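You operate a simulated robot arm through the tools that you are given. There is no shell and no other tool. Be economical: measure what you need, move in short steps, check, and stop when the job is done.

You are at the controls of a simulated two-armed robot. One attempt, no reset.

## Task
Take the spray bottle with the blue label and leave it on the deck of the grey tank. Put the 17 pin gauge from the top of the steel bench on top of the silver cast sleeve there. Put the clear jug in the inside of the sink. Take the bracket that says "28" from the top of the steel bench and leave it on the grey shelf on the cabinet's side. Put two of the sachets from the top of the prep table on the clear front of the fitting table. Fetch the grey plug and set it on the round orange gasket. Fetch the sample bottle with the earliest date from the lower shelf of the inspection table and stand it on top of the white box on the end of the roller track. Fetch the green pad and set it on top of the blue binder. Fetch the steel nozzle with the smallest size on its label from the clear front of the fitting table and set it on the top of the fitting table shelf. Do these in any order. Set down upright: spray bottle with the blue label, clear jug, bracket, sample bottle, steel nozzle.

Only the result counts: the job must be done as asked and must still hold three seconds after the hand-in. Knocking over, shifting, dropping, spilling or breaking anything else fails it.

## Robot
Two 7-joint arms with two-finger parallel grippers on one trunk, on a base that drives. Base frame: it is fixed to the floor where the robot stands at the start and does not move with it; the origin is under the middle of the robot, x ahead of it, y to its left, z up; the surface under the hand at the start is at about z = 0.85. Lengths are in m, angles in degrees, forces in N, time in s.
The left shoulder is at the start at [0.07, 0.163, 1.27], the right one opposite. With the tool pointing down near the work surface each hand reaches from about 0.36 to 0.88 m from the robot's upright axis, wherever it stands, measured 20 degrees to its own side. Places, roughly: blue binder [-7, -2.75, 0.75]; box [-9.25, -4.75, 1]; bracket [0.75, 0.75, 0.75]; cast sleeve [0.75, 0.5, 1]; clear front of the fitting table (66x25 cm) [-9.2, 0.02, 0.88]; clear jug [0.5, 0.5, 1]; deck of the grey tank (24x20 cm) [-0.2, 4.06, 0.66]; green pad (9x7x5 cm) [-9.4, -2.4, 0.8]; grey plug (3x3x4 cm) [-6.6, -3.2, 0.9]; grey shelf on the cabinet's side (21x30 cm) [-0.82, 2.82, 0.88]; inside of the sink [0.6, 1.1, 0.9]; pin gauge [0.5, 0.25, 1]; round orange gasket (5x5x1 cm) [-9.4, -0.1, 0.9]; sachet [-6.75, -1.75, 0.75]; sample bottle [-7, -4.75, 0.25]; spray bottle with the blue label [0.5, 0.25, 1]; steel nozzle [-9.25, 0, 1]; top of the fitting table shelf (117x18 cm) [-9.6, 0.02, 1.2]. Payload 3.43 kg a hand.
The TCP of each hand is the grasp point between the finger pads, 0.034 m short of the fingertips. In the tool frame z runs along the fingers and y along their closing line. The gripper opens to 0.128 m. The fingers are 0.024 m wide and 0.012 m thick; the gripper's body (0.048 by 0.13 m) begins 0.096 m behind the TCP.
Orientation is told as [roll, pitch, yaw] about the base's x, y, z axes, in that order, counted from this pose: with the fingers straight down and closing along the base's y, the tool's x points along the base's -x, its y along +y and its z along -z.

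## Interface
- The arms move only by the tool step_arm. It takes "left_deltas", "right_deltas" or both (then of equal length, played together; a hand with none holds still); each is one flat list of numbers, 6 for each row, row after row: the shift along the base's x, y, z in m, then the turn, a rotation vector about the base's x, y, z in degrees. In form: [x, y, z, wx, wy, wz, x, y, z, wx, wy, wz, ...]. A call has 1 to 10 rows; each row shifts and turns the commanded pose from where the row before left it. "left_claw" and "right_claw" are, for a hand that has rows, the gripper command, from -1 (shut) to 1 (fully open), values between in proportion, set as the call begins (left out, the last holds). Each row takes 0.2 s and may step no farther than 0.05 m and 8.6 degrees from the row before; otherwise, or with a gripper value out of range, the whole call is refused. Where a pose cannot be reached the arm comes as near as it can. A force on the tool above 40 N (or 10 N above the force at the start of the call, whichever is more), or a blocked arm, ends the call early, and 0.2 s more pass. The fingers move at their own pace (about 0.153 m/s each) and stop on an object; they squeeze with about 38 N. The grip force told is the motor's: it shows also when the fingers shut on nothing. Time passes only in rows, and 0.2 s behind the last, so rows that do not move let the fingers close. It gives the time, the measured TCP pose, the force on the tool (base axes), the opening and the grip force at its end, in the units of the frame above (readings bear some noise), with the torque about the TCP (base axes, N m) and any sound that the robot's microphone picked up, and new pictures: "show" is both (left out), scene, wrist or none (wrist: the cameras of the hands that moved).
- Cameras (640 x 400 px; columns grow to the right, rows downward): "scene" is now at [0.1251, 0.042, 1.4931]; the picture's right is [0.50, -0.86, 0.00], its down [-0.54, -0.31, -0.78] and it looks along [0.68, 0.39, -0.62] (base axes); focal length 288 px, centre (320, 200). "left" rides on the left gripper at [0.076, 0.011, -0.16] in its tool frame; the picture's right is [-0.15, 0.99, 0.00], its down [-0.88, -0.13, -0.46] and it looks along [-0.45, -0.07, 0.89] (tool axes); focal length 234 px, centre (320, 200). "right" rides on the right gripper at [0.076, -0.011, -0.16] in its tool frame; the picture's right is [0.15, 0.99, 0.00], its down [-0.88, 0.13, -0.46] and it looks along [-0.45, 0.07, 0.89] (tool axes); focal length 234 px, centre (320, 200).
- lift_body(by): slides the trunk up (or, below 0, down) by that many m; the arms and the scene camera ride with it, the base frame stays. It gives what a move gives, with no picture.
- base_move(legs): drives the robot by 1 to 6 legs, each [ahead, left, turn to the left] in m, m and degrees, along the robot's own axes; the way and the turn of a leg run together, so that a leg with both is an arc; at most 1.5 m and 180 degrees a leg. The arms and the cameras ride along, it lands a little off, and it stops where it bumps. It gives what a move gives, and a new picture of the scene camera.
- pan_tilt(pan, tilt): turns the head with the scene camera to pan (to the left, within 86 degrees either way) and tilt (down, from -29 to 69), counted from straight ahead of the robot. It gives what a move gives, and a new picture of the scene camera.
- pixel_to_xyz(camera, pixels): for up to 12 pixels [column, row] of the newest picture of that camera ("zoom" is the newest enlarged one), the place [x, y, z] in the base frame of the surface seen there, good to about 0.002 m. The clock stands still meanwhile.
- enlarge(camera, box): a new picture of the part [left, top, right, bottom] of that camera's present view, enlarged. The clock stands still meanwhile.
- close_job(): hands the job in; it is judged then, once.

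Keep the steps short. Do not move on a guess: measure, check each grasp and each placing, and mend mistakes. In all there are 350 turns and 360 pictures (those below and enlarged ones count). Leave the grippers open and the arms clear of the work at the hand-in unless told otherwise, and finish with a single line.

The tools are called after "Request:" by a JSON object that holds its "api" and its "payload". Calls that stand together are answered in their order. step_arm: Moves the arms, as the interface text tells. Its arguments: {"type":"object","properties":{"left_deltas":{"type":"array"},"left_claw":{"type":"number"},"right_deltas":{"type":"array"},"right_claw":{"type":"number"},"show":{"type":"string","enum":["both","scene","wrist","none"]}},"required":[]} The other tools are called the same way: lift_body (by) slides the trunk up or down; base_move (legs) drives the base; pan_tilt (pan, tilt) turns the head that bears the scene camera; pixel_to_xyz (camera, pixels) gives the place of the surface under pixels of a picture; enlarge (camera, box) takes an enlarged picture of a part of a camera's view; close_job () hands the job in.

At the start:

```text
clock: 0.0
left_tcp_pos: [0.4918, 0.5445, 1.1988]
left_tool_rot: [0.0, 0.0, 0.0]
left_ft_force: [-1.0, -0.9, 0.5]
left_wrist_torque: [-0.02, 0.0, 0.01]
left_finger_gap: 0.1278
left_grip_force: 0.0
right_tcp_pos: [0.7116, 0.011, 1.1078]
right_tool_rot: [0.0, 0.0, 0.1]
right_ft_force: [0.0, 0.0, -0.6]
right_wrist_torque: [0.04, -0.03, 0.0]
right_finger_gap: 0.1282
right_grip_force: 0.1
trunk travel left (down, up): [-0.75, 0.19]
robot x, y, heading: [-0.0002, 0.0012, 0.1]
head pan, tilt: [30.2, 38.3]
```

scene: 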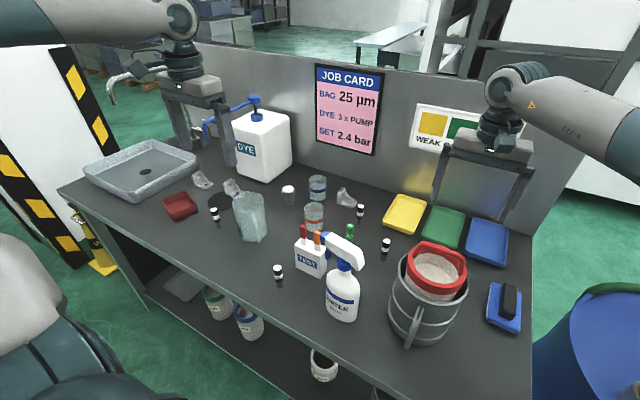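
right: 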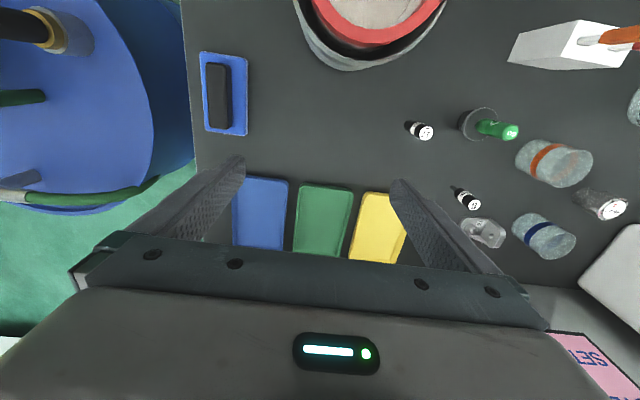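
left: 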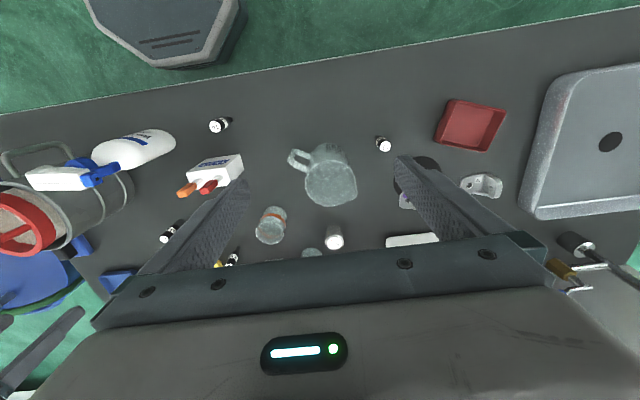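

I see the bench with a sink, jug, spray bottle, pin gauges and brackets. First I enlarge to read the labels.

Request:
{"api": "enlarge", "payload": {"camera": "scene", "box": [160, 140, 420, 300]}}

Request:
{"api": "enlarge", "payload": {"camera": "left", "box": [140, 80, 540, 280]}}

Request:
{"api": "enlarge", "payload": {"camera": "right", "box": [390, 90, 640, 270]}}

```text
2.46 times, centred on (290, 220) of scene
```

zoom: 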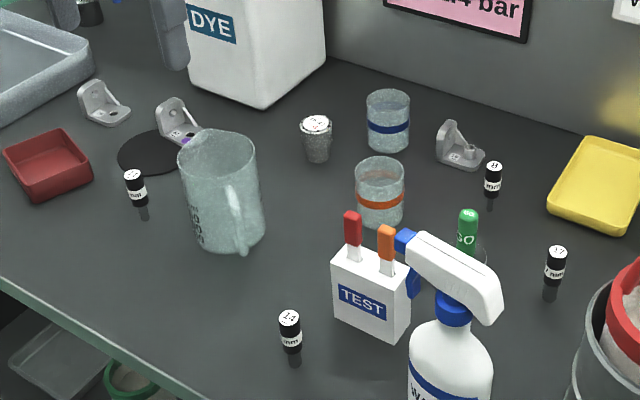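

```text
1.60 times, centred on (340, 180) of left
```

zoom: 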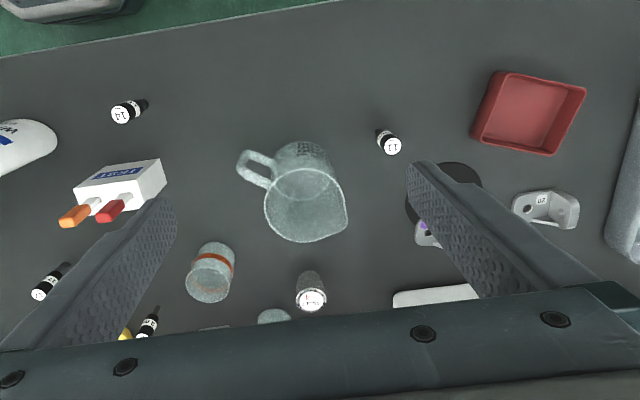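

```text
2.22 times, centred on (515, 180) of right
```

zoom: 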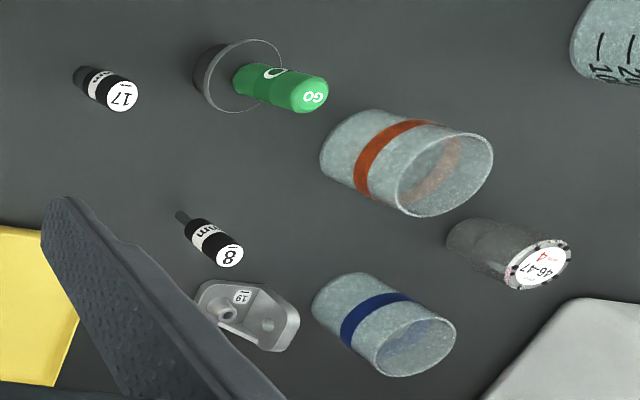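

I see several brackets (scene (200,180), (220,200), (345,197)) and a possible sleeve at (288,192). I zoom closer on each.

Request:
{"api": "enlarge", "payload": {"camera": "scene", "box": [185, 160, 265, 210]}}

Request:
{"api": "enlarge", "payload": {"camera": "scene", "box": [270, 170, 400, 260]}}

Request:
{"api": "enlarge", "payload": {"camera": "left", "box": [370, 150, 530, 250]}}

```text
8.00 times, centred on (225, 185) of scene
```

zoom: 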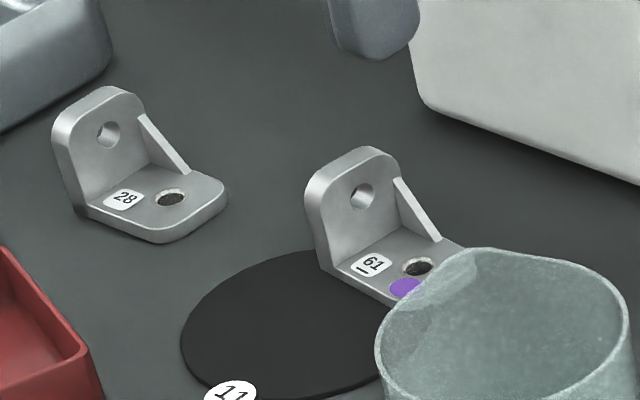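

```text
4.44 times, centred on (335, 215) of scene
```

zoom: 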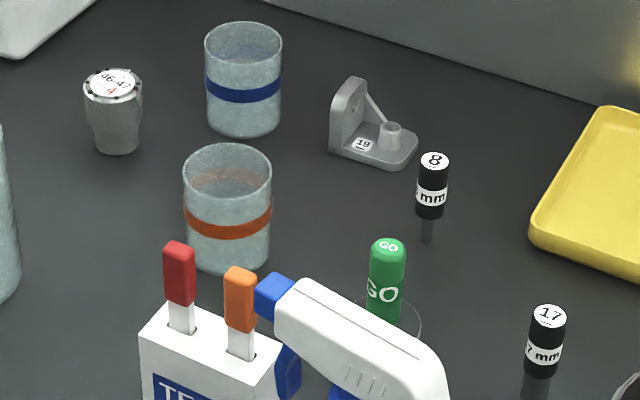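

```text
4.00 times, centred on (450, 200) of left
```

zoom: 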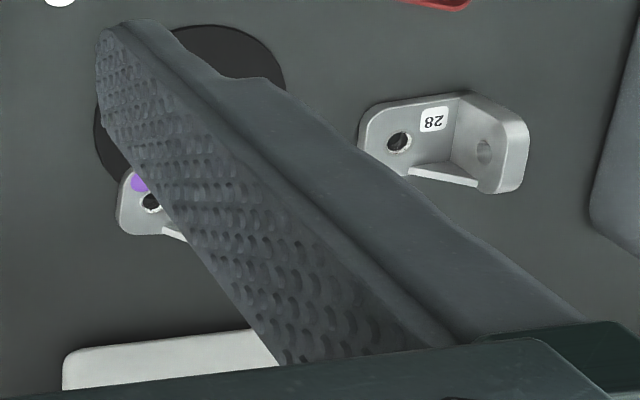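

Bracket 28 is at (200,180), the 17 gauge at (385,245). I measure the objects.

Request:
{"api": "pixel_to_xyz", "payload": {"camera": "scene", "pixels": [[289, 188], [288, 203], [349, 230], [354, 238], [386, 242], [386, 254], [200, 185], [205, 172], [235, 187], [258, 241], [342, 300], [350, 250]]}}

Request:
{"api": "enlarge", "payload": {"camera": "right", "box": [440, 90, 520, 140]}}

Request:
{"api": "enlarge", "payload": {"camera": "right", "box": [560, 170, 640, 220]}}

```text
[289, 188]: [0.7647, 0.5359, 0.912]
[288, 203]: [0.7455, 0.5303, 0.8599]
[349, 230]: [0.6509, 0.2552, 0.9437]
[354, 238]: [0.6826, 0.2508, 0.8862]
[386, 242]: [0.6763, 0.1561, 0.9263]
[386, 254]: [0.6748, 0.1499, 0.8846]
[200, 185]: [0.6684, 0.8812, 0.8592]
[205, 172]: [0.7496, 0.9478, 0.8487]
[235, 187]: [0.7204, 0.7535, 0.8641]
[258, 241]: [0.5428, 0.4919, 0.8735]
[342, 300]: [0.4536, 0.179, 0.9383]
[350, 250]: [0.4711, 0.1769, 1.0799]
```

```text
8.00 times, centred on (480, 115) of right
```

zoom: 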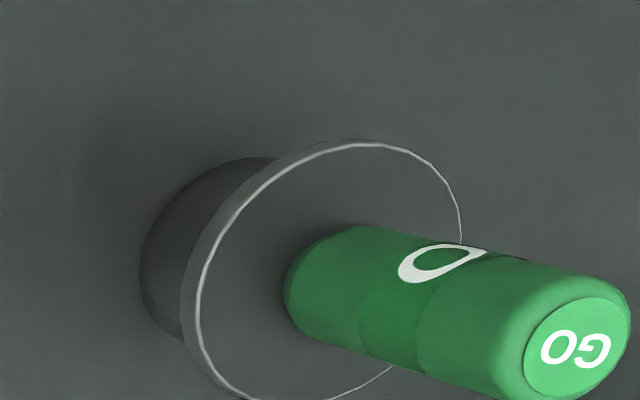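

```text
8.00 times, centred on (600, 195) of right
```

zoom: 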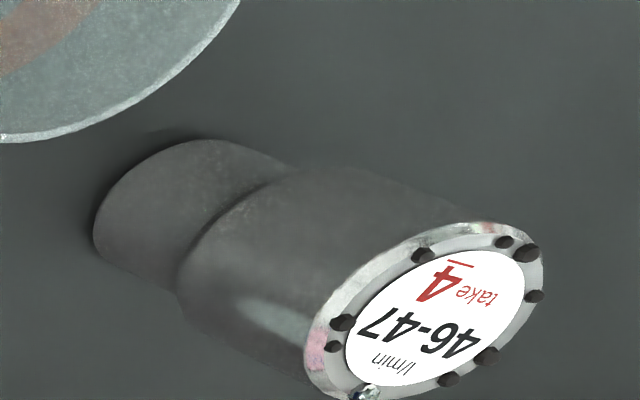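

The silver sleeve at (288,195) fits "[0.75,0.5]". The pin gauge rough place [0.5,0.25] could point to the one at (278,272); I zoom on every gauge.

Request:
{"api": "enlarge", "payload": {"camera": "scene", "box": [254, 257, 302, 287]}}

Request:
{"api": "enlarge", "payload": {"camera": "left", "box": [196, 108, 244, 138]}}

Request:
{"api": "enlarge", "payload": {"camera": "right", "box": [396, 115, 444, 145]}}

Request:
{"api": "pixel_to_xyz", "payload": {"camera": "scene", "pixels": [[278, 269], [278, 280], [214, 210], [360, 208]]}}

```text
13.33 times, centred on (278, 272) of scene
```

zoom: 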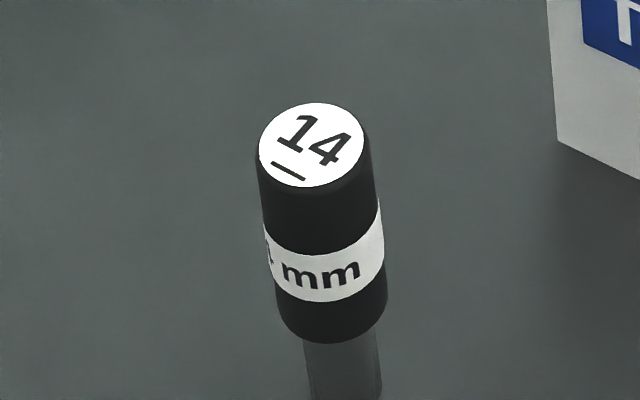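

```text
13.33 times, centred on (220, 123) of left
```

zoom: 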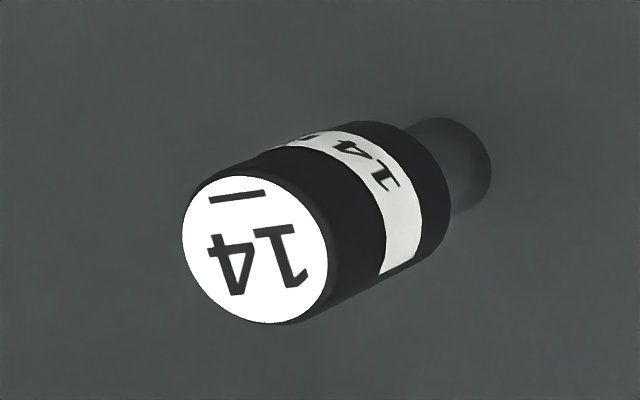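

```text
13.33 times, centred on (420, 130) of right
```

zoom: 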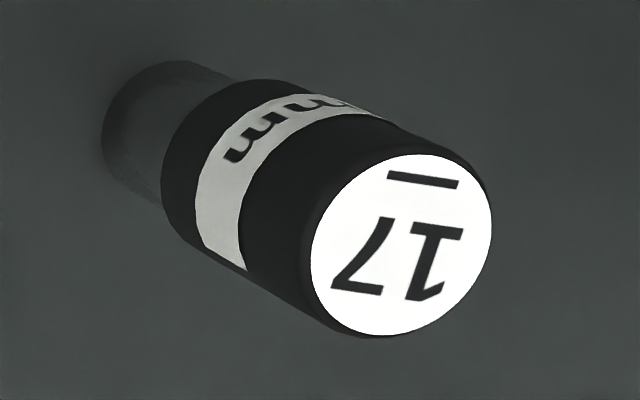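

```text
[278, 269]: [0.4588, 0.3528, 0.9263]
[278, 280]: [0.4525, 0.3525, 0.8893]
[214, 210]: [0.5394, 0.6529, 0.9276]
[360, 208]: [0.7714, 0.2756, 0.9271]
```

The 17 gauge is at about (0.68,0.152), top 0.927. Now I measure the jug, its rim and the sink from a zoom.

Request:
{"api": "enlarge", "payload": {"camera": "scene", "box": [210, 165, 290, 255]}}

Request:
{"api": "pixel_to_xyz", "payload": {"camera": "scene", "pixels": [[233, 187], [243, 196], [265, 194], [255, 193], [241, 235], [266, 230], [259, 205], [262, 220], [145, 170], [95, 170], [190, 158], [155, 145]]}}

Request:
{"api": "pixel_to_xyz", "payload": {"camera": "left", "pixels": [[330, 150], [305, 165], [355, 180], [330, 205], [310, 190], [352, 195], [297, 158], [330, 180]]}}

```text
4.44 times, centred on (250, 210) of scene
```

zoom: 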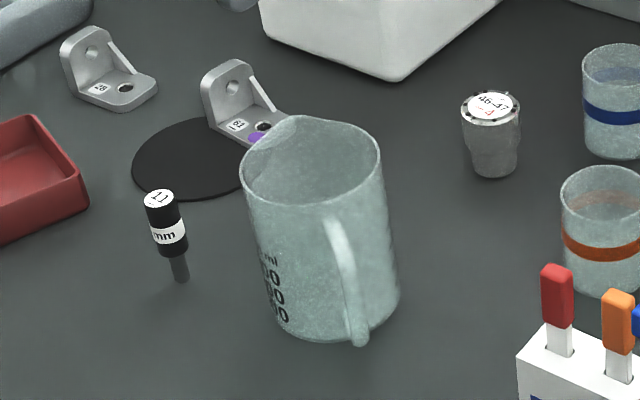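

```text
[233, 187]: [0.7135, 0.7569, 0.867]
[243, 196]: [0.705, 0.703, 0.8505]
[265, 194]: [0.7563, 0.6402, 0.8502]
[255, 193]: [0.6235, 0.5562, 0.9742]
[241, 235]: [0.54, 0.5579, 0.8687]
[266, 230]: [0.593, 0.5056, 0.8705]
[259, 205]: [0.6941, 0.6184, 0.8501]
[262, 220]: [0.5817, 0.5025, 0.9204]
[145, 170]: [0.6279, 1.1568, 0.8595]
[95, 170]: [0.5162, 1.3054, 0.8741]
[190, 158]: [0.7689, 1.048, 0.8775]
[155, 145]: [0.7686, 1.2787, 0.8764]
```

```text
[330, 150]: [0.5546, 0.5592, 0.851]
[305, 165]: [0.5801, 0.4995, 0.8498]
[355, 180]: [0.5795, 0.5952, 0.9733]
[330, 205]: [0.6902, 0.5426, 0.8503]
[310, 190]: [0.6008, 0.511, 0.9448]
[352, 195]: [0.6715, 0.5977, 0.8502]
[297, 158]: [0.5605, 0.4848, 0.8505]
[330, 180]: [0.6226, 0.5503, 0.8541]
```

Jug centre is near (0.585,0.55). I zoom the left view to fix its rim and handle.

Request:
{"api": "enlarge", "payload": {"camera": "left", "box": [270, 130, 382, 215]}}

```text
4.71 times, centred on (326, 172) of left
```

zoom: 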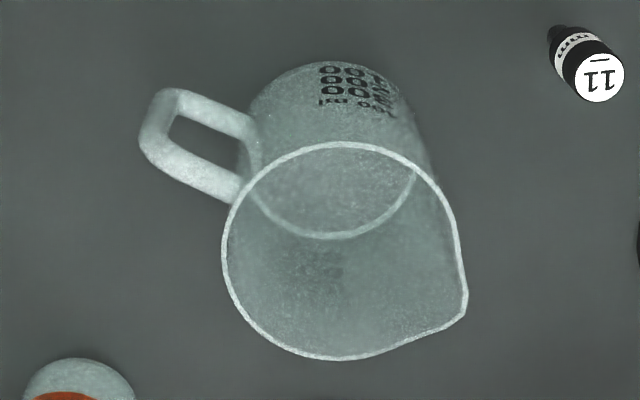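

I read the rim and handle points in this zoom.

Request:
{"api": "pixel_to_xyz", "payload": {"camera": "zoom", "pixels": [[224, 250], [345, 145], [460, 250], [330, 358], [465, 310], [245, 185], [425, 175], [262, 325], [152, 130], [200, 178], [160, 150], [420, 345]]}}

```text
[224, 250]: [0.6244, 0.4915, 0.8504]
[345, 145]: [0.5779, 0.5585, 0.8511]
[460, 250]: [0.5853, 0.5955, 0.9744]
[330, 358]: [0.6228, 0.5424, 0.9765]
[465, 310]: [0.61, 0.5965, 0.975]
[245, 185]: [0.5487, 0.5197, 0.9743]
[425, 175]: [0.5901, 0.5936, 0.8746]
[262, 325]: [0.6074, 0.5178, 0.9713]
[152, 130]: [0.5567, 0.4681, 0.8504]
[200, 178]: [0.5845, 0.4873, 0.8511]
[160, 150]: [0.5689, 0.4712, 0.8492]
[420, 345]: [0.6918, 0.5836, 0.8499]
```

Jug: centre (0.578,0.551), radius 0.045, handle toward −117°. I check clearances for the spray head and other neighbours before moving.

Request:
{"api": "pixel_to_xyz", "payload": {"camera": "scene", "pixels": [[326, 238], [358, 268], [345, 240], [340, 262], [342, 316], [329, 300], [357, 300], [410, 300], [440, 262], [314, 222], [134, 198], [310, 262]]}}

Request:
{"api": "enlarge", "payload": {"camera": "scene", "box": [290, 220, 418, 330]}}

```text
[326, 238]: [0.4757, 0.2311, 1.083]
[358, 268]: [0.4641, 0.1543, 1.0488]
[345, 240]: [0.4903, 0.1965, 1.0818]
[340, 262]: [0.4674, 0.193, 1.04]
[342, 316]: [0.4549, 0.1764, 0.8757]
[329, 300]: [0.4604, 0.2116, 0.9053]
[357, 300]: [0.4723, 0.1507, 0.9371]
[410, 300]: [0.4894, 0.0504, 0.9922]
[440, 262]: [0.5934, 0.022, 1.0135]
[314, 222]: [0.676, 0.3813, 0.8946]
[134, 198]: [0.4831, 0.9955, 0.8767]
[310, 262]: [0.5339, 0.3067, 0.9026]
```

```text
3.64 times, centred on (354, 275) of scene
```

zoom: 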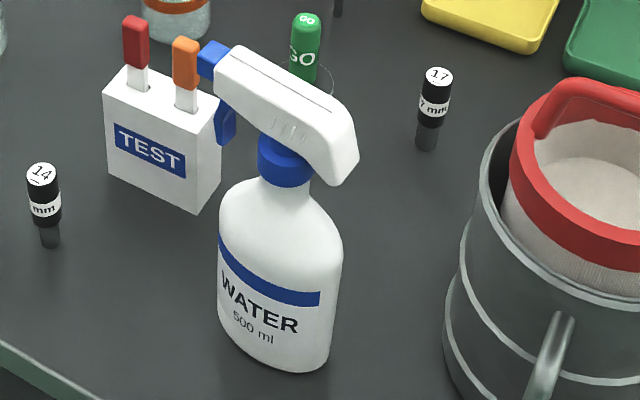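

Spray head runs along y (nozzle (0.476,0.236), rear (0.464,0.15)). I bring the left hand above the jug (yawed +45°) and the right hand above the 17 gauge.

Request:
{"api": "step_arm", "payload": {"left_deltas": [0.0144, 0.0011, -0.0165, 0, 0, 7.5, 0.0144, 0.0011, -0.0165, 0, 0, 7.5, 0.0144, 0.0011, -0.0165, 0, 0, 7.5, 0.0144, 0.0011, -0.0165, 0, 0, 7.5, 0.0144, 0.0011, -0.0165, 0, 0, 7.5, 0.0144, 0.0011, -0.0165, 0, 0, 7.5], "left_claw": 0.75, "right_deltas": [-0.005, 0.0238, 0, 0, 0, 0, -0.005, 0.0238, 0, 0, 0, 0, -0.005, 0.0238, 0, 0, 0, 0, -0.005, 0.0238, 0, 0, 0, 0, -0.005, 0.0238, 0, 0, 0, 0, -0.005, 0.0238, 0, 0, 0, 0], "right_claw": 0.0}}

```text
clock: 1.4
left_tcp_pos: [0.5795, 0.5532, 1.0967]
left_tool_rot: [0.0, 0.1, 45.1]
left_ft_force: [0.6, 0.4, 0.1]
left_wrist_torque: [-0.05, 0.03, -0.04]
left_finger_gap: 0.1119
left_grip_force: 0.1
right_tcp_pos: [0.6821, 0.1558, 1.1079]
right_tool_rot: [0.0, 0.1, 0.0]
right_ft_force: [0.3, 0.2, -1.3]
right_wrist_torque: [-0.02, -0.01, -0.01]
right_finger_gap: 0.0639
right_grip_force: 0.0
trunk travel left (down, up): [-0.75, 0.19]
robot x, y, heading: [0.0013, 0.0051, -0.0]
head pan, tilt: [30.2, 38.3]
```

scene: 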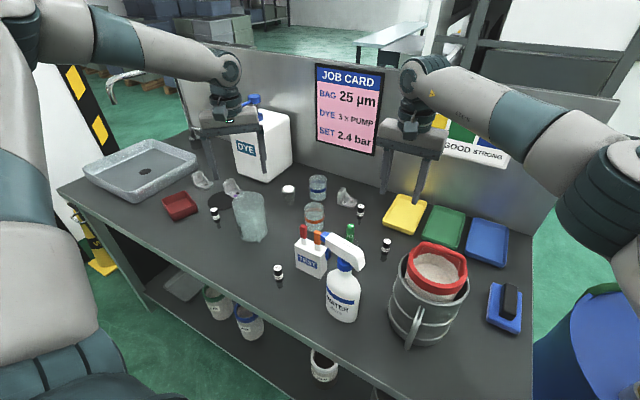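
right: 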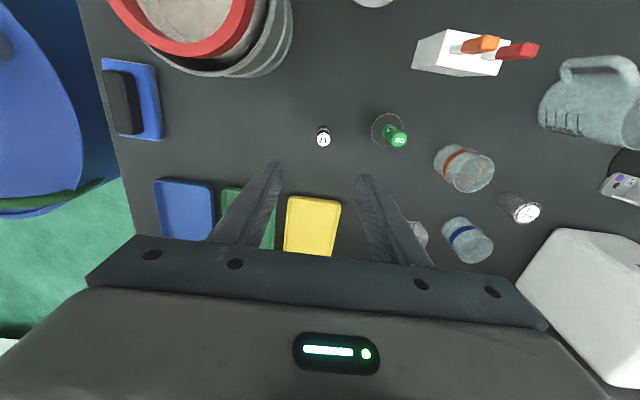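
left: 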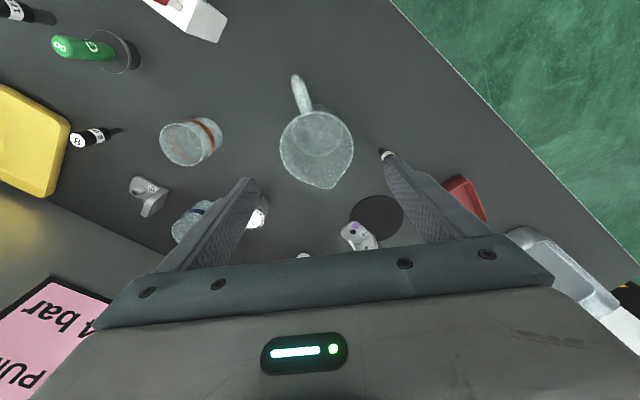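

Both hands look well-centred. I measure the gauge top in the right view ((323,140)) and the jug in the left.

Request:
{"api": "enlarge", "payload": {"camera": "right", "box": [299, 120, 347, 150]}}

Request:
{"api": "enlarge", "payload": {"camera": "left", "box": [260, 70, 420, 200]}}

Request:
{"api": "pixel_to_xyz", "payload": {"camera": "right", "pixels": [[323, 140], [322, 130], [395, 138], [526, 211], [519, 214], [534, 212]]}}

```text
13.33 times, centred on (323, 135) of right
```

zoom: 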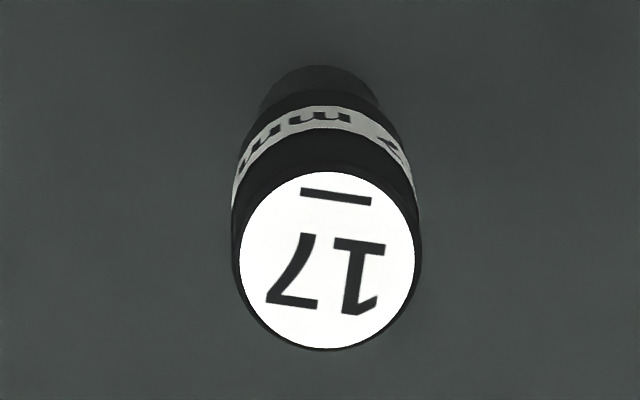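

```text
3.08 times, centred on (340, 135) of left
```

zoom: 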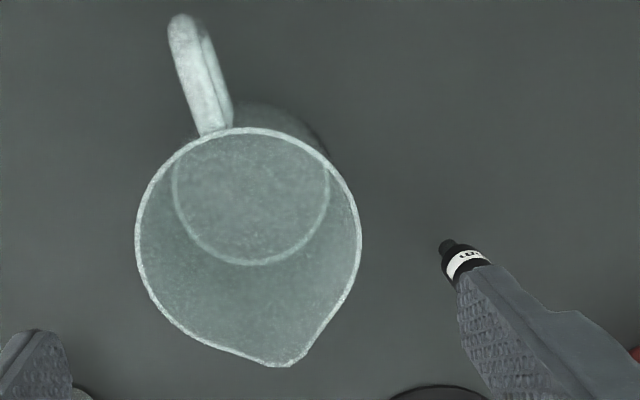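

```text
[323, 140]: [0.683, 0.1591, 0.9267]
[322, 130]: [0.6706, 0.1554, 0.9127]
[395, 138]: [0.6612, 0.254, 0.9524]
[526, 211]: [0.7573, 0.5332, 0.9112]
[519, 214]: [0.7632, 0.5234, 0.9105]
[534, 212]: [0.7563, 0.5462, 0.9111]
```

Gauge at (0.682,0.158), jug about (0.581,0.549). I descend both hands: right to z≈0.905, left to z≈0.925.

Request:
{"api": "step_arm", "payload": {"left_deltas": [0.0005, -0.001, -0.0343, 0, 0, 0, 0.0005, -0.001, -0.0343, 0, 0, 0, 0.0005, -0.001, -0.0343, 0, 0, 0, 0, 0, -0.0343, 0, 0, 0, 0, 0, -0.0343, 0, 0, 0], "right_deltas": [0, 0.0005, -0.0406, 0, 0, 0, 0, 0.0005, -0.0406, 0, 0, 0, 0, 0.0005, -0.0406, 0, 0, 0, 0, 0.0005, -0.0406, 0, 0, 0, 0, 0, -0.0406, 0, 0, 0], "show": "wrist"}}

```text
clock: 2.6
left_tcp_pos: [0.5819, 0.5491, 0.9234]
left_tool_rot: [0.0, 0.1, 45.0]
left_ft_force: [-0.3, 0.5, -0.2]
left_wrist_torque: [0.04, 0.03, 0.03]
left_finger_gap: 0.1119
left_grip_force: 0.2
right_tcp_pos: [0.6824, 0.1555, 0.9027]
right_tool_rot: [0.0, 0.1, -0.1]
right_ft_force: [0.2, 0.4, -0.4]
right_wrist_torque: [0.0, -0.02, -0.01]
right_finger_gap: 0.064
right_grip_force: 0.1
trunk travel left (down, up): [-0.75, 0.19]
robot x, y, heading: [-0.0008, 0.0002, 0.1]
head pan, tilt: [30.2, 38.3]
```

right: 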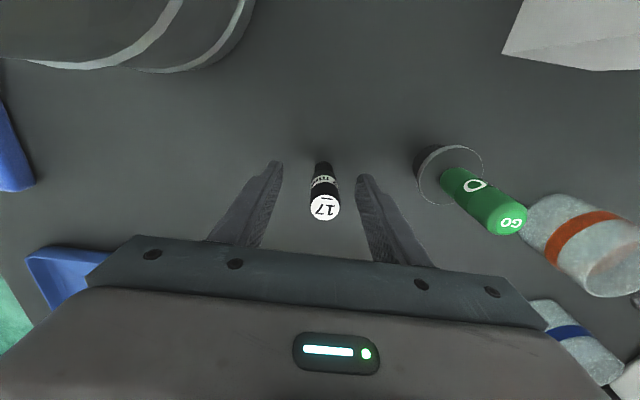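
left: 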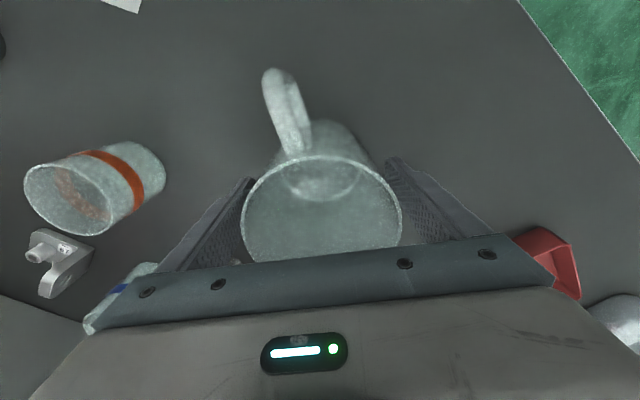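

The gauge and jug stand between their fingers. I close both grippers.

Request:
{"api": "step_arm", "payload": {"left_deltas": [0, 0, 0, 0, 0, 0, 0, 0, 0, 0, 0, 0, 0, 0, 0, 0, 0, 0], "left_claw": -1, "right_deltas": [0, 0.002, 0, 0, 0, 0, 0, 0, 0, 0, 0, 0, 0, 0, 0, 0, 0, 0], "right_claw": -1, "show": "none"}}

```text
clock: 3.4
left_tcp_pos: [0.5805, 0.5489, 0.9258]
left_tool_rot: [-0.1, 0.0, 45.0]
left_ft_force: [0.7, 0.1, 0.0]
left_wrist_torque: [-0.04, 0.0, 0.0]
left_finger_gap: 0.0884
left_grip_force: 38.2
right_tcp_pos: [0.6814, 0.1585, 0.9043]
right_tool_rot: [0.1, 0.0, -0.1]
right_ft_force: [0.7, -1.3, 0.4]
right_wrist_torque: [0.05, 0.01, -0.02]
right_finger_gap: 0.0201
right_grip_force: 38.2
trunk travel left (down, up): [-0.75, 0.19]
robot x, y, heading: [0.0022, -0.0003, 0.0]
head pan, tilt: [30.2, 38.3]
```

Both held (gaps 0.088 and 0.020). I lift both by 0.18.

Request:
{"api": "step_arm", "payload": {"left_deltas": [0, 0, 0.02, 0, 0, 0, 0, 0, 0.04, 0, 0, 0, 0, 0, 0.04, 0, 0, 0, 0, 0, 0.04, 0, 0, 0, 0, 0, 0.04, 0, 0, 0], "right_deltas": [0, 0, 0.02, 0, 0, 0, 0, 0, 0.04, 0, 0, 0, 0, 0, 0.04, 0, 0, 0, 0, 0, 0.04, 0, 0, 0, 0, 0, 0.04, 0, 0, 0], "show": "both"}}

Request:
{"api": "pan_tilt", "payload": {"pan": 70, "tilt": 45}}

```text
clock: 4.6
left_tcp_pos: [0.5787, 0.5477, 1.1069]
left_tool_rot: [0.0, -0.1, 45.0]
left_ft_force: [-0.6, -0.1, -1.1]
left_wrist_torque: [0.01, 0.0, -0.01]
left_finger_gap: 0.0871
left_grip_force: 38.1
right_tcp_pos: [0.6811, 0.1552, 1.0837]
right_tool_rot: [0.0, -0.1, -0.1]
right_ft_force: [0.0, 0.4, -0.4]
right_wrist_torque: [0.0, -0.03, 0.05]
right_finger_gap: 0.0198
right_grip_force: 37.5
trunk travel left (down, up): [-0.75, 0.19]
robot x, y, heading: [0.0004, 0.0029, -0.1]
head pan, tilt: [30.2, 38.3]
```

scene: 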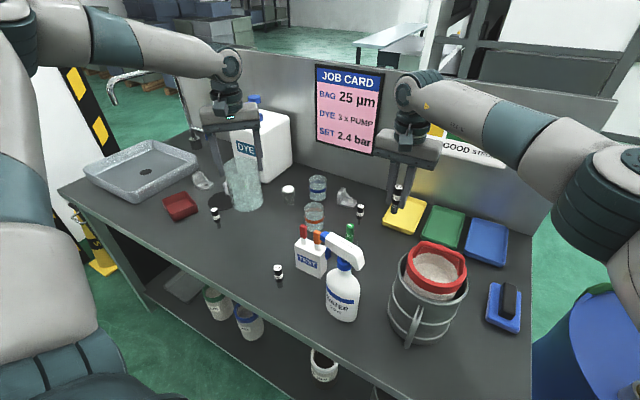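
right: 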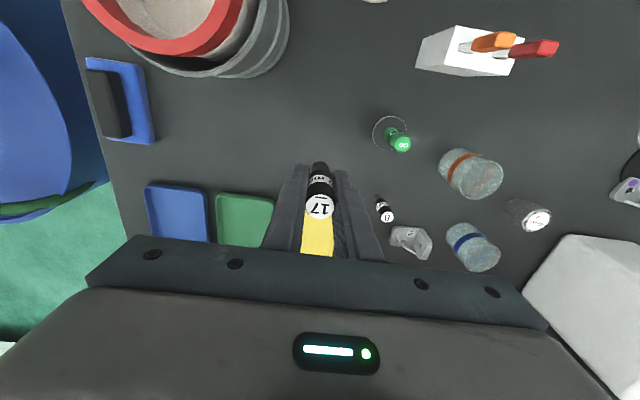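
left: 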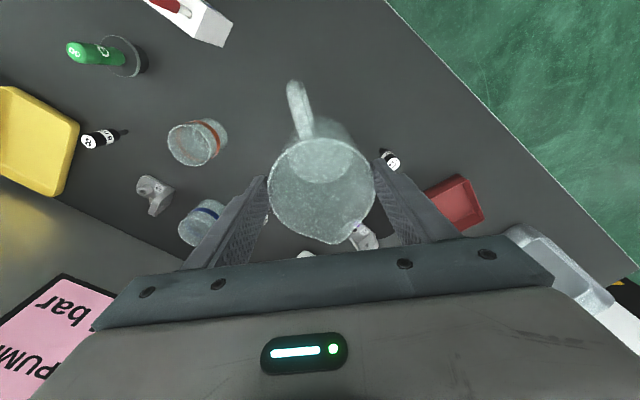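

```text
clock: 5.7
left_tcp_pos: [0.5799, 0.5494, 1.105]
left_tool_rot: [0.0, 0.0, 45.0]
left_ft_force: [-0.3, -0.1, -1.1]
left_wrist_torque: [-0.01, -0.02, 0.02]
left_finger_gap: 0.0867
left_grip_force: 38.3
right_tcp_pos: [0.6821, 0.157, 1.0832]
right_tool_rot: [-0.2, 0.1, 0.0]
right_ft_force: [-0.5, 0.4, -0.1]
right_wrist_torque: [-0.04, -0.01, 0.02]
right_finger_gap: 0.0198
right_grip_force: 38.1
trunk travel left (down, up): [-0.75, 0.19]
robot x, y, heading: [0.0025, 0.0011, 0.0]
head pan, tilt: [70.0, 45.0]
```

scene: 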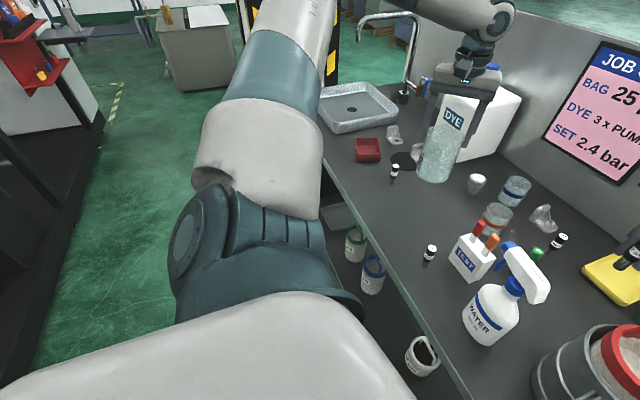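

I check the faucet and hazard post positions before sliding left.

Request:
{"api": "pixel_to_xyz", "payload": {"camera": "scene", "pixels": [[402, 97], [408, 50], [385, 16], [362, 22], [360, 38], [258, 15], [333, 45], [480, 70], [447, 67], [360, 105], [326, 118], [383, 85]]}}

```text
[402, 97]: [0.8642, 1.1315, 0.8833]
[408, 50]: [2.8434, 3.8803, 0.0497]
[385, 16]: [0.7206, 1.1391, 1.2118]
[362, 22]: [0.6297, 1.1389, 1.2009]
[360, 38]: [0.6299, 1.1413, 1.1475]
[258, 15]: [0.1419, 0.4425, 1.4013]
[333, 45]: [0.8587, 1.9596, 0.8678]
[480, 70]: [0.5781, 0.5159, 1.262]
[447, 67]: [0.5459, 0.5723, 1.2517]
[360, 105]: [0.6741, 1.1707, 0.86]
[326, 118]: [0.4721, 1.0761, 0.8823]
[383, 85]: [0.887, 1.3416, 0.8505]
```

The faucet arcs to (0.63,1.14) at z 1.15–1.21, so I will pass it with the jug pulled in. I measure the sink inside, and the dye canister.

Request:
{"api": "enlarge", "payload": {"camera": "scene", "box": [310, 0, 530, 200]}}

Request:
{"api": "pixel_to_xyz", "payload": {"camera": "scene", "pixels": [[330, 122], [345, 128], [392, 110], [323, 95], [370, 84], [335, 100], [365, 90], [390, 106], [340, 122], [490, 120], [515, 95], [465, 155]]}}

```text
2.00 times, centred on (420, 100) of scene
```

zoom: 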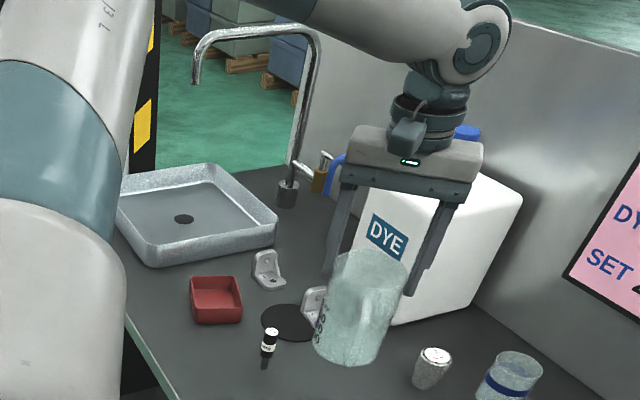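

```text
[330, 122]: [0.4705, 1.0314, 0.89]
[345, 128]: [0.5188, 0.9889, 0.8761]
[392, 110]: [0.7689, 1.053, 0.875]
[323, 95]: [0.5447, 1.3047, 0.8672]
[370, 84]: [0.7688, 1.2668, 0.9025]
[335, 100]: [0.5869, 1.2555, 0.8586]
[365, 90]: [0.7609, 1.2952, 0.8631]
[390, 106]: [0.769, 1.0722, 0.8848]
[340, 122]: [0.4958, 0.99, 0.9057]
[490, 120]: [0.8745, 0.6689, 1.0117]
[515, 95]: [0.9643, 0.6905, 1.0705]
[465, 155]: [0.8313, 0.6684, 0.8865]
```

Sink inner area is x 0.50–0.765, y 1.005–1.30, floor 0.86. I pull the jug back to x≈0.45.

Request:
{"api": "step_arm", "payload": {"left_deltas": [-0.033, 0, 0, 0, 0, 0, -0.033, 0, 0, 0, 0, 0, -0.033, 0, 0, 0, 0, 0, -0.033, 0, 0, 0, 0, 0], "show": "none"}}

Request:
{"api": "base_move", "payload": {"legs": [[0, 0.7, 0]]}}

```text
clock: 6.7
left_tcp_pos: [0.4468, 0.5482, 1.1093]
left_tool_rot: [-0.1, 0.0, 45.0]
left_ft_force: [-0.9, -0.2, -0.7]
left_wrist_torque: [0.0, -0.04, 0.01]
left_finger_gap: 0.0869
left_grip_force: 38.0
right_tcp_pos: [0.6805, 0.1581, 1.0854]
right_tool_rot: [0.0, 0.0, 0.0]
right_ft_force: [-0.5, 1.2, -0.5]
right_wrist_torque: [-0.02, -0.02, -0.03]
right_finger_gap: 0.0197
right_grip_force: 38.1
trunk travel left (down, up): [-0.75, 0.19]
robot x, y, heading: [-0.0017, 0.0004, -0.1]
head pan, tilt: [70.0, 45.0]
```

```text
clock: 9.7
left_tcp_pos: [0.459, 1.1191, 1.1058]
left_tool_rot: [-0.1, 0.1, 44.3]
left_ft_force: [-0.9, 1.3, -1.0]
left_wrist_torque: [-0.06, 0.01, 0.01]
left_finger_gap: 0.0867
left_grip_force: 37.9
right_tcp_pos: [0.6893, 0.7154, 1.0819]
right_tool_rot: [-1.4, 0.4, -1.0]
right_ft_force: [4.3, -10.8, -2.5]
right_wrist_torque: [0.57, 0.32, -0.05]
right_finger_gap: 0.0197
right_grip_force: 38.7
trunk travel left (down, up): [-0.75, 0.19]
robot x, y, heading: [0.0041, 0.5735, -0.7]
head pan, tilt: [70.0, 45.0]
stopped in leg 1: the force on the tool passed its limit at 93 N (the readings are from after the stop); the commanded pose is now the measured one
```

scene: 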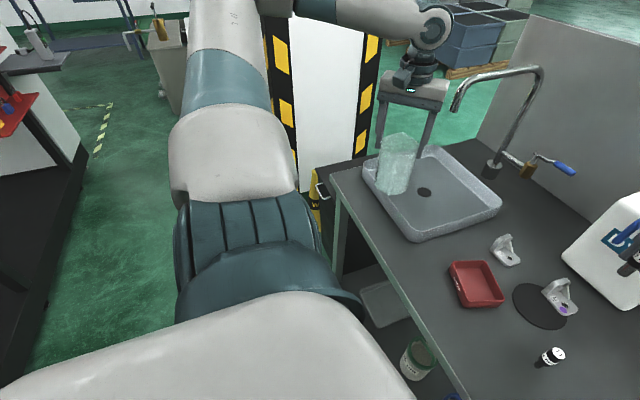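

The right hand bumped something, likely the canister's blue pump spout. I look there at once.

Request:
{"api": "pan_tilt", "payload": {"pan": 15, "tilt": 38}}

Request:
{"api": "enlarge", "payload": {"camera": "right", "box": [0, 0, 640, 400]}}

```text
clock: 11.0
left_tcp_pos: [0.4593, 1.1146, 1.1081]
left_tool_rot: [-0.1, -0.1, 44.4]
left_ft_force: [0.0, 0.8, -1.1]
left_wrist_torque: [-0.02, 0.0, -0.02]
left_finger_gap: 0.0869
left_grip_force: 38.3
right_tcp_pos: [0.687, 0.7162, 1.0821]
right_tool_rot: [-1.0, 0.4, -0.8]
right_ft_force: [0.3, -1.4, -0.5]
right_wrist_torque: [-0.01, 0.03, 0.01]
right_finger_gap: 0.0194
right_grip_force: 38.1
trunk travel left (down, up): [-0.75, 0.19]
robot x, y, heading: [0.0027, 0.5715, -0.7]
head pan, tilt: [15.0, 38.0]
```

scene: 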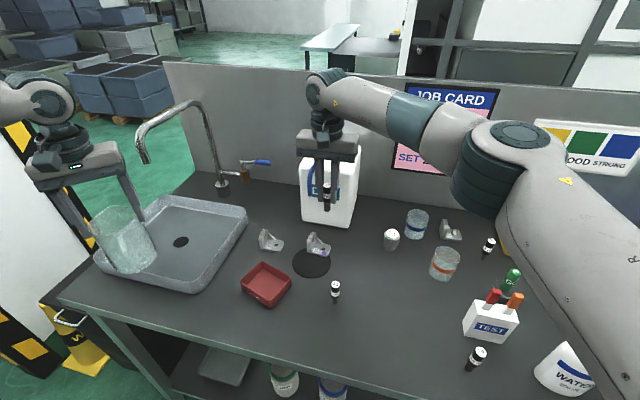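

```text
1.00 times, centred on (320, 200) of right (not enlarged: the box is as wide or as high as the picture)
```

zoom: 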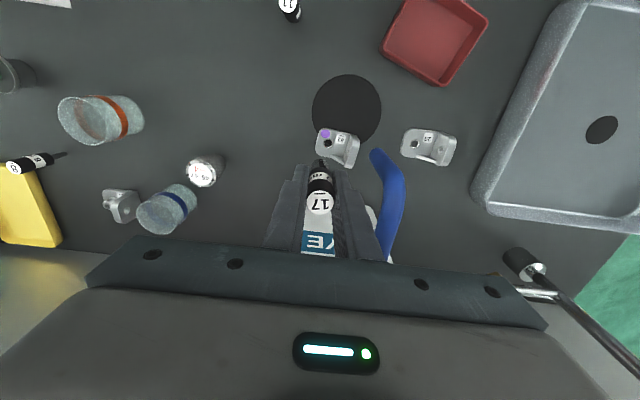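

The spout is touching the right hand. I measure the canister's base corners to see whether it moved.

Request:
{"api": "enlarge", "payload": {"camera": "scene", "box": [260, 120, 400, 260]}}

Request:
{"api": "pixel_to_xyz", "payload": {"camera": "scene", "pixels": [[345, 226], [346, 229], [303, 217], [302, 221], [320, 223], [391, 236], [268, 240], [318, 243]]}}

```text
2.86 times, centred on (330, 190) of scene
```

zoom: 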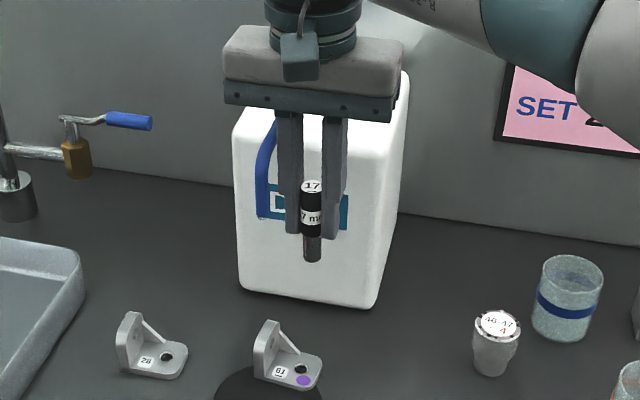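

```text
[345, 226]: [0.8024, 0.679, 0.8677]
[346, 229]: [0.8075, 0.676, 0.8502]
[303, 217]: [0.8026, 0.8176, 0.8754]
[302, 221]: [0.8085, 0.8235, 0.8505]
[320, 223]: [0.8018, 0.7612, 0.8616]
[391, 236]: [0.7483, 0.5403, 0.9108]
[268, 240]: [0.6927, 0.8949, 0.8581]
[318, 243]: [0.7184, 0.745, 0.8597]
```

Canister front edge agrees with my estimate from the first picture (within ~1 cm). I check its side face and the spout now.

Request:
{"api": "pixel_to_xyz", "payload": {"camera": "scene", "pixels": [[356, 195], [352, 215], [310, 190], [311, 180], [307, 200], [322, 166]]}}

Request:
{"api": "pixel_to_xyz", "payload": {"camera": "right", "pixels": [[378, 157], [385, 170], [395, 190], [392, 230], [390, 250]]}}

```text
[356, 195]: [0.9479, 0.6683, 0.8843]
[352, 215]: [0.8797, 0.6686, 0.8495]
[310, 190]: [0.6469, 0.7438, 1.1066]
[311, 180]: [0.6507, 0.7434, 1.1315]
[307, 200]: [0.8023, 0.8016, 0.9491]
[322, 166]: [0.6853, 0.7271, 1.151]
```

```text
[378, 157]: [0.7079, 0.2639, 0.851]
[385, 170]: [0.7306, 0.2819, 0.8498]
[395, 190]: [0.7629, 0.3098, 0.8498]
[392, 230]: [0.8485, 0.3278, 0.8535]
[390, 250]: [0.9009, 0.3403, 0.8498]
```

Canister side face is unchanged at y=0.668 and the spout sits where it was seen at the start. I back the right hand straight off in −y toward the sleeve.

Request:
{"api": "step_arm", "payload": {"right_deltas": [0, -0.02, 0, 0, 0, 0, 0, -0.03, 0, 0, 0, 0, 0, -0.03, 0, 0, 0, 0, 0, -0.03, 0, 0, 0, 0, 0, -0.03, 0, 0, 0, 0, 0, -0.035, 0, 1, 0, 0.5], "show": "both"}}

```text
clock: 12.4
left_tcp_pos: [0.46, 1.1131, 1.1082]
left_tool_rot: [0.2, -0.1, 44.5]
left_ft_force: [-0.2, -0.4, -1.0]
left_wrist_torque: [0.0, -0.02, 0.01]
left_finger_gap: 0.0866
left_grip_force: 38.6
right_tcp_pos: [0.6892, 0.5425, 1.0822]
right_tool_rot: [0.1, 0.4, -0.4]
right_ft_force: [-1.0, -0.6, -0.2]
right_wrist_torque: [-0.01, -0.02, -0.03]
right_finger_gap: 0.0195
right_grip_force: 37.7
trunk travel left (down, up): [-0.75, 0.19]
robot x, y, heading: [0.0037, 0.5702, -0.7]
head pan, tilt: [15.0, 38.0]
```

scene: 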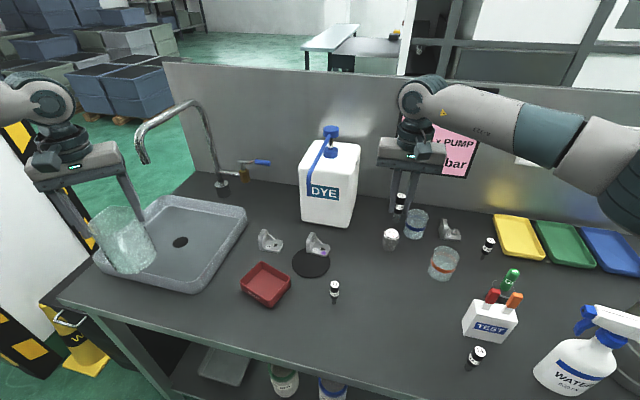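
right: 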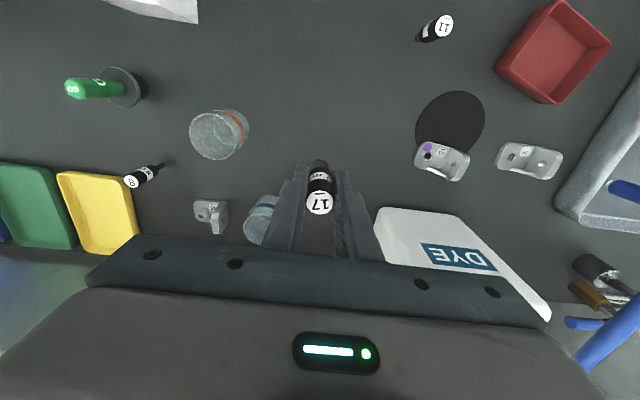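

The bench looks undisturbed. I measure the spout tip, sleeve top and the gauge's lower end to line up.

Request:
{"api": "enlarge", "payload": {"camera": "scene", "box": [290, 110, 440, 260]}}

Request:
{"api": "pixel_to_xyz", "payload": {"camera": "scene", "pixels": [[309, 184], [330, 132], [312, 166], [390, 234], [384, 235], [397, 235], [391, 238], [390, 229], [390, 248], [328, 225]]}}

```text
2.67 times, centred on (365, 185) of scene
```

zoom: 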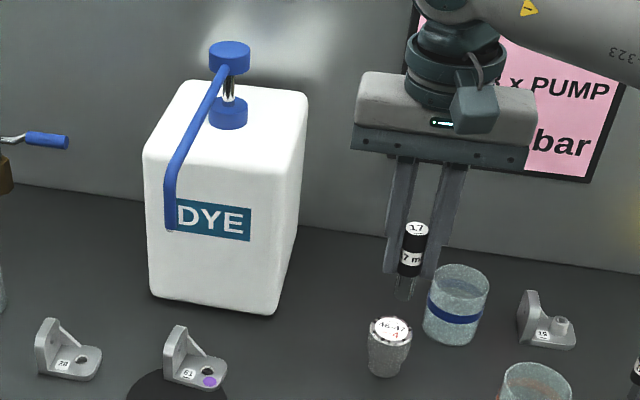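

```text
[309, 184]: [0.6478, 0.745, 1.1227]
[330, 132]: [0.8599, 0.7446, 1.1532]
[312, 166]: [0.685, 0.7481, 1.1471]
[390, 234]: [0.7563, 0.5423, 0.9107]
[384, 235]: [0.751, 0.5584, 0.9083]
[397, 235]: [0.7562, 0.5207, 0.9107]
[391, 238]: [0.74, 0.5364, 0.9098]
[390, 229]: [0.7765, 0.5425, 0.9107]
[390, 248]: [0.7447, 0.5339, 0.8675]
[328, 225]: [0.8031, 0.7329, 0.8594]
```

Spout lies along y=0.745, straight ahead of the pump: unmoved. I move the gauge over the sleeve centre (0.758,0.539) and measure the blue-banded beaker.

Request:
{"api": "pixel_to_xyz", "payload": {"camera": "scene", "pixels": [[405, 218], [416, 216], [404, 230], [416, 212], [427, 218]]}}

Request:
{"api": "step_arm", "payload": {"right_deltas": [0.023, -0.001, 0, 0, 0, 0, 0.023, -0.001, 0, 0, 0, 0, 0.0228, -0.0015, 0, 0, 0, 0.4], "show": "both"}}

```text
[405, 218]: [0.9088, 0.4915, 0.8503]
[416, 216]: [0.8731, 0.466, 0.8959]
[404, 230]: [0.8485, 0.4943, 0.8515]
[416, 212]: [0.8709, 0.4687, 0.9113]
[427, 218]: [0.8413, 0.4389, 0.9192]
```

```text
clock: 13.2
left_tcp_pos: [0.46, 1.1151, 1.1068]
left_tool_rot: [-0.1, 0.0, 44.2]
left_ft_force: [0.2, 0.3, -1.1]
left_wrist_torque: [0.04, 0.01, 0.02]
left_finger_gap: 0.0868
left_grip_force: 37.4
right_tcp_pos: [0.7581, 0.5376, 1.0837]
right_tool_rot: [0.0, 0.5, 0.0]
right_ft_force: [0.3, 0.2, -0.8]
right_wrist_torque: [0.05, 0.0, 0.03]
right_finger_gap: 0.0198
right_grip_force: 38.0
trunk travel left (down, up): [-0.75, 0.19]
robot x, y, heading: [0.0057, 0.5695, -0.6]
head pan, tilt: [15.0, 38.0]
```

scene: 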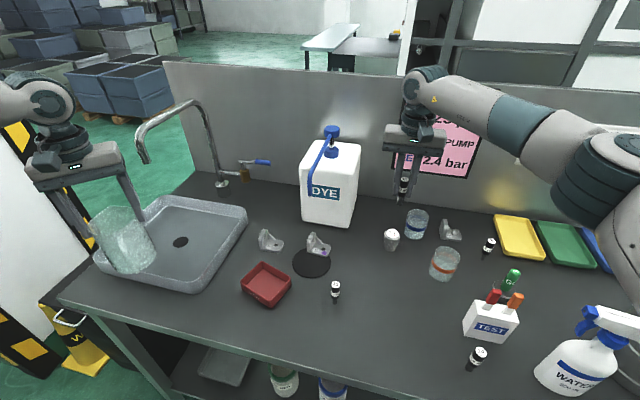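
right: 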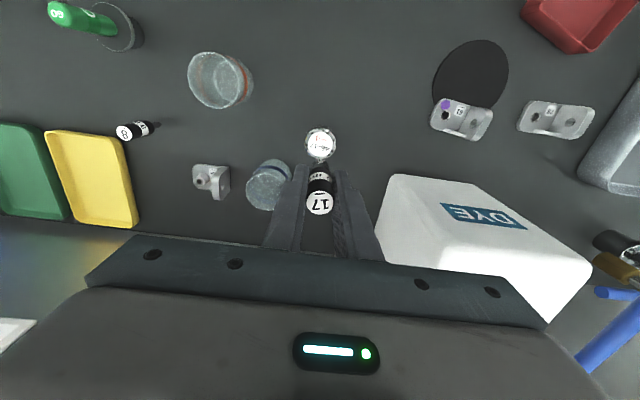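

The sleeve shows at (320,143) in the right view. I zoom for its centre and surface.

Request:
{"api": "enlarge", "payload": {"camera": "right", "box": [296, 120, 344, 165]}}

Request:
{"api": "pixel_to_xyz", "payload": {"camera": "right", "pixels": [[320, 136], [320, 150], [312, 143], [329, 143], [320, 143], [306, 143], [335, 143], [320, 129]]}}

```text
8.89 times, centred on (320, 142) of right
```

zoom: 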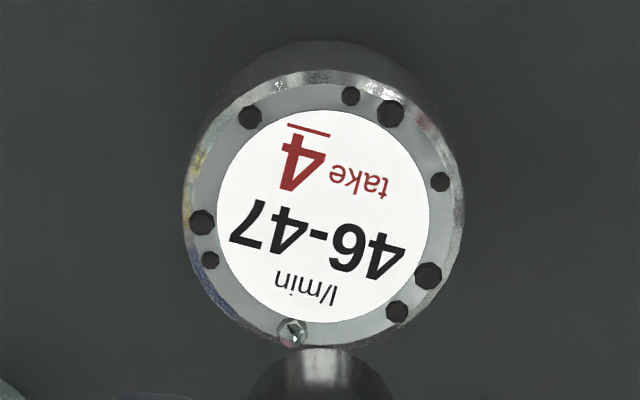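

```text
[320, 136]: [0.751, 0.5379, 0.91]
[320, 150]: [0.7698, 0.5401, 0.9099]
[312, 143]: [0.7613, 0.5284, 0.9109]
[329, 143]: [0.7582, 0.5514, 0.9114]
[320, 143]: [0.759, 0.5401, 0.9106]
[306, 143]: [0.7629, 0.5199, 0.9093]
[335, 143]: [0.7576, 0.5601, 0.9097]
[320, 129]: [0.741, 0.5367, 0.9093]
```

Sleeve centre (0.759,0.540), top 0.911. I lower the gauge to just above it.

Request:
{"api": "step_arm", "payload": {"right_deltas": [0.0005, 0.001, -0.038, 0, 0, 0, 0.0005, 0.001, -0.038, 0, 0, 0, 0, 0, -0.032, 0, -0.4, 0], "show": "both"}}

```text
clock: 14.0
left_tcp_pos: [0.4609, 1.1158, 1.108]
left_tool_rot: [0.0, 0.0, 44.3]
left_ft_force: [-0.5, -1.4, -0.2]
left_wrist_torque: [-0.01, -0.02, 0.02]
left_finger_gap: 0.0866
left_grip_force: 38.1
right_tcp_pos: [0.7601, 0.5415, 0.9757]
right_tool_rot: [0.1, 0.0, 0.1]
right_ft_force: [0.6, 0.0, -1.0]
right_wrist_torque: [0.02, 0.06, 0.04]
right_finger_gap: 0.0197
right_grip_force: 38.0
trunk travel left (down, up): [-0.75, 0.19]
robot x, y, heading: [0.0046, 0.5727, -0.6]
head pan, tilt: [15.0, 38.0]
```

scene: 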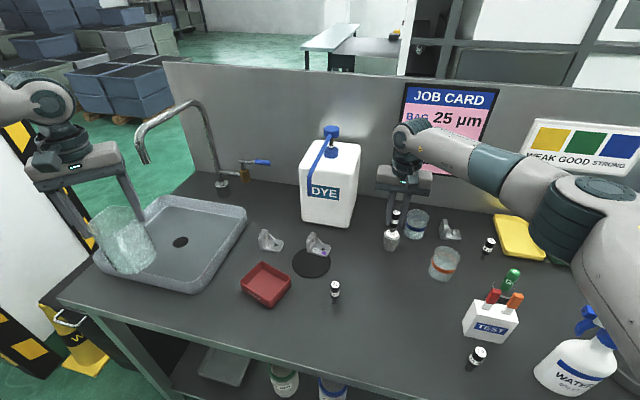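
right: 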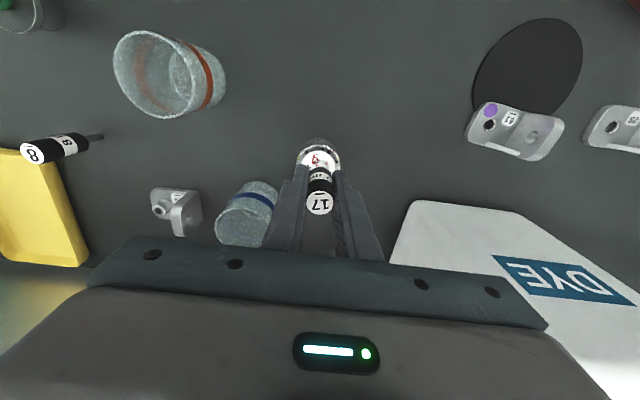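

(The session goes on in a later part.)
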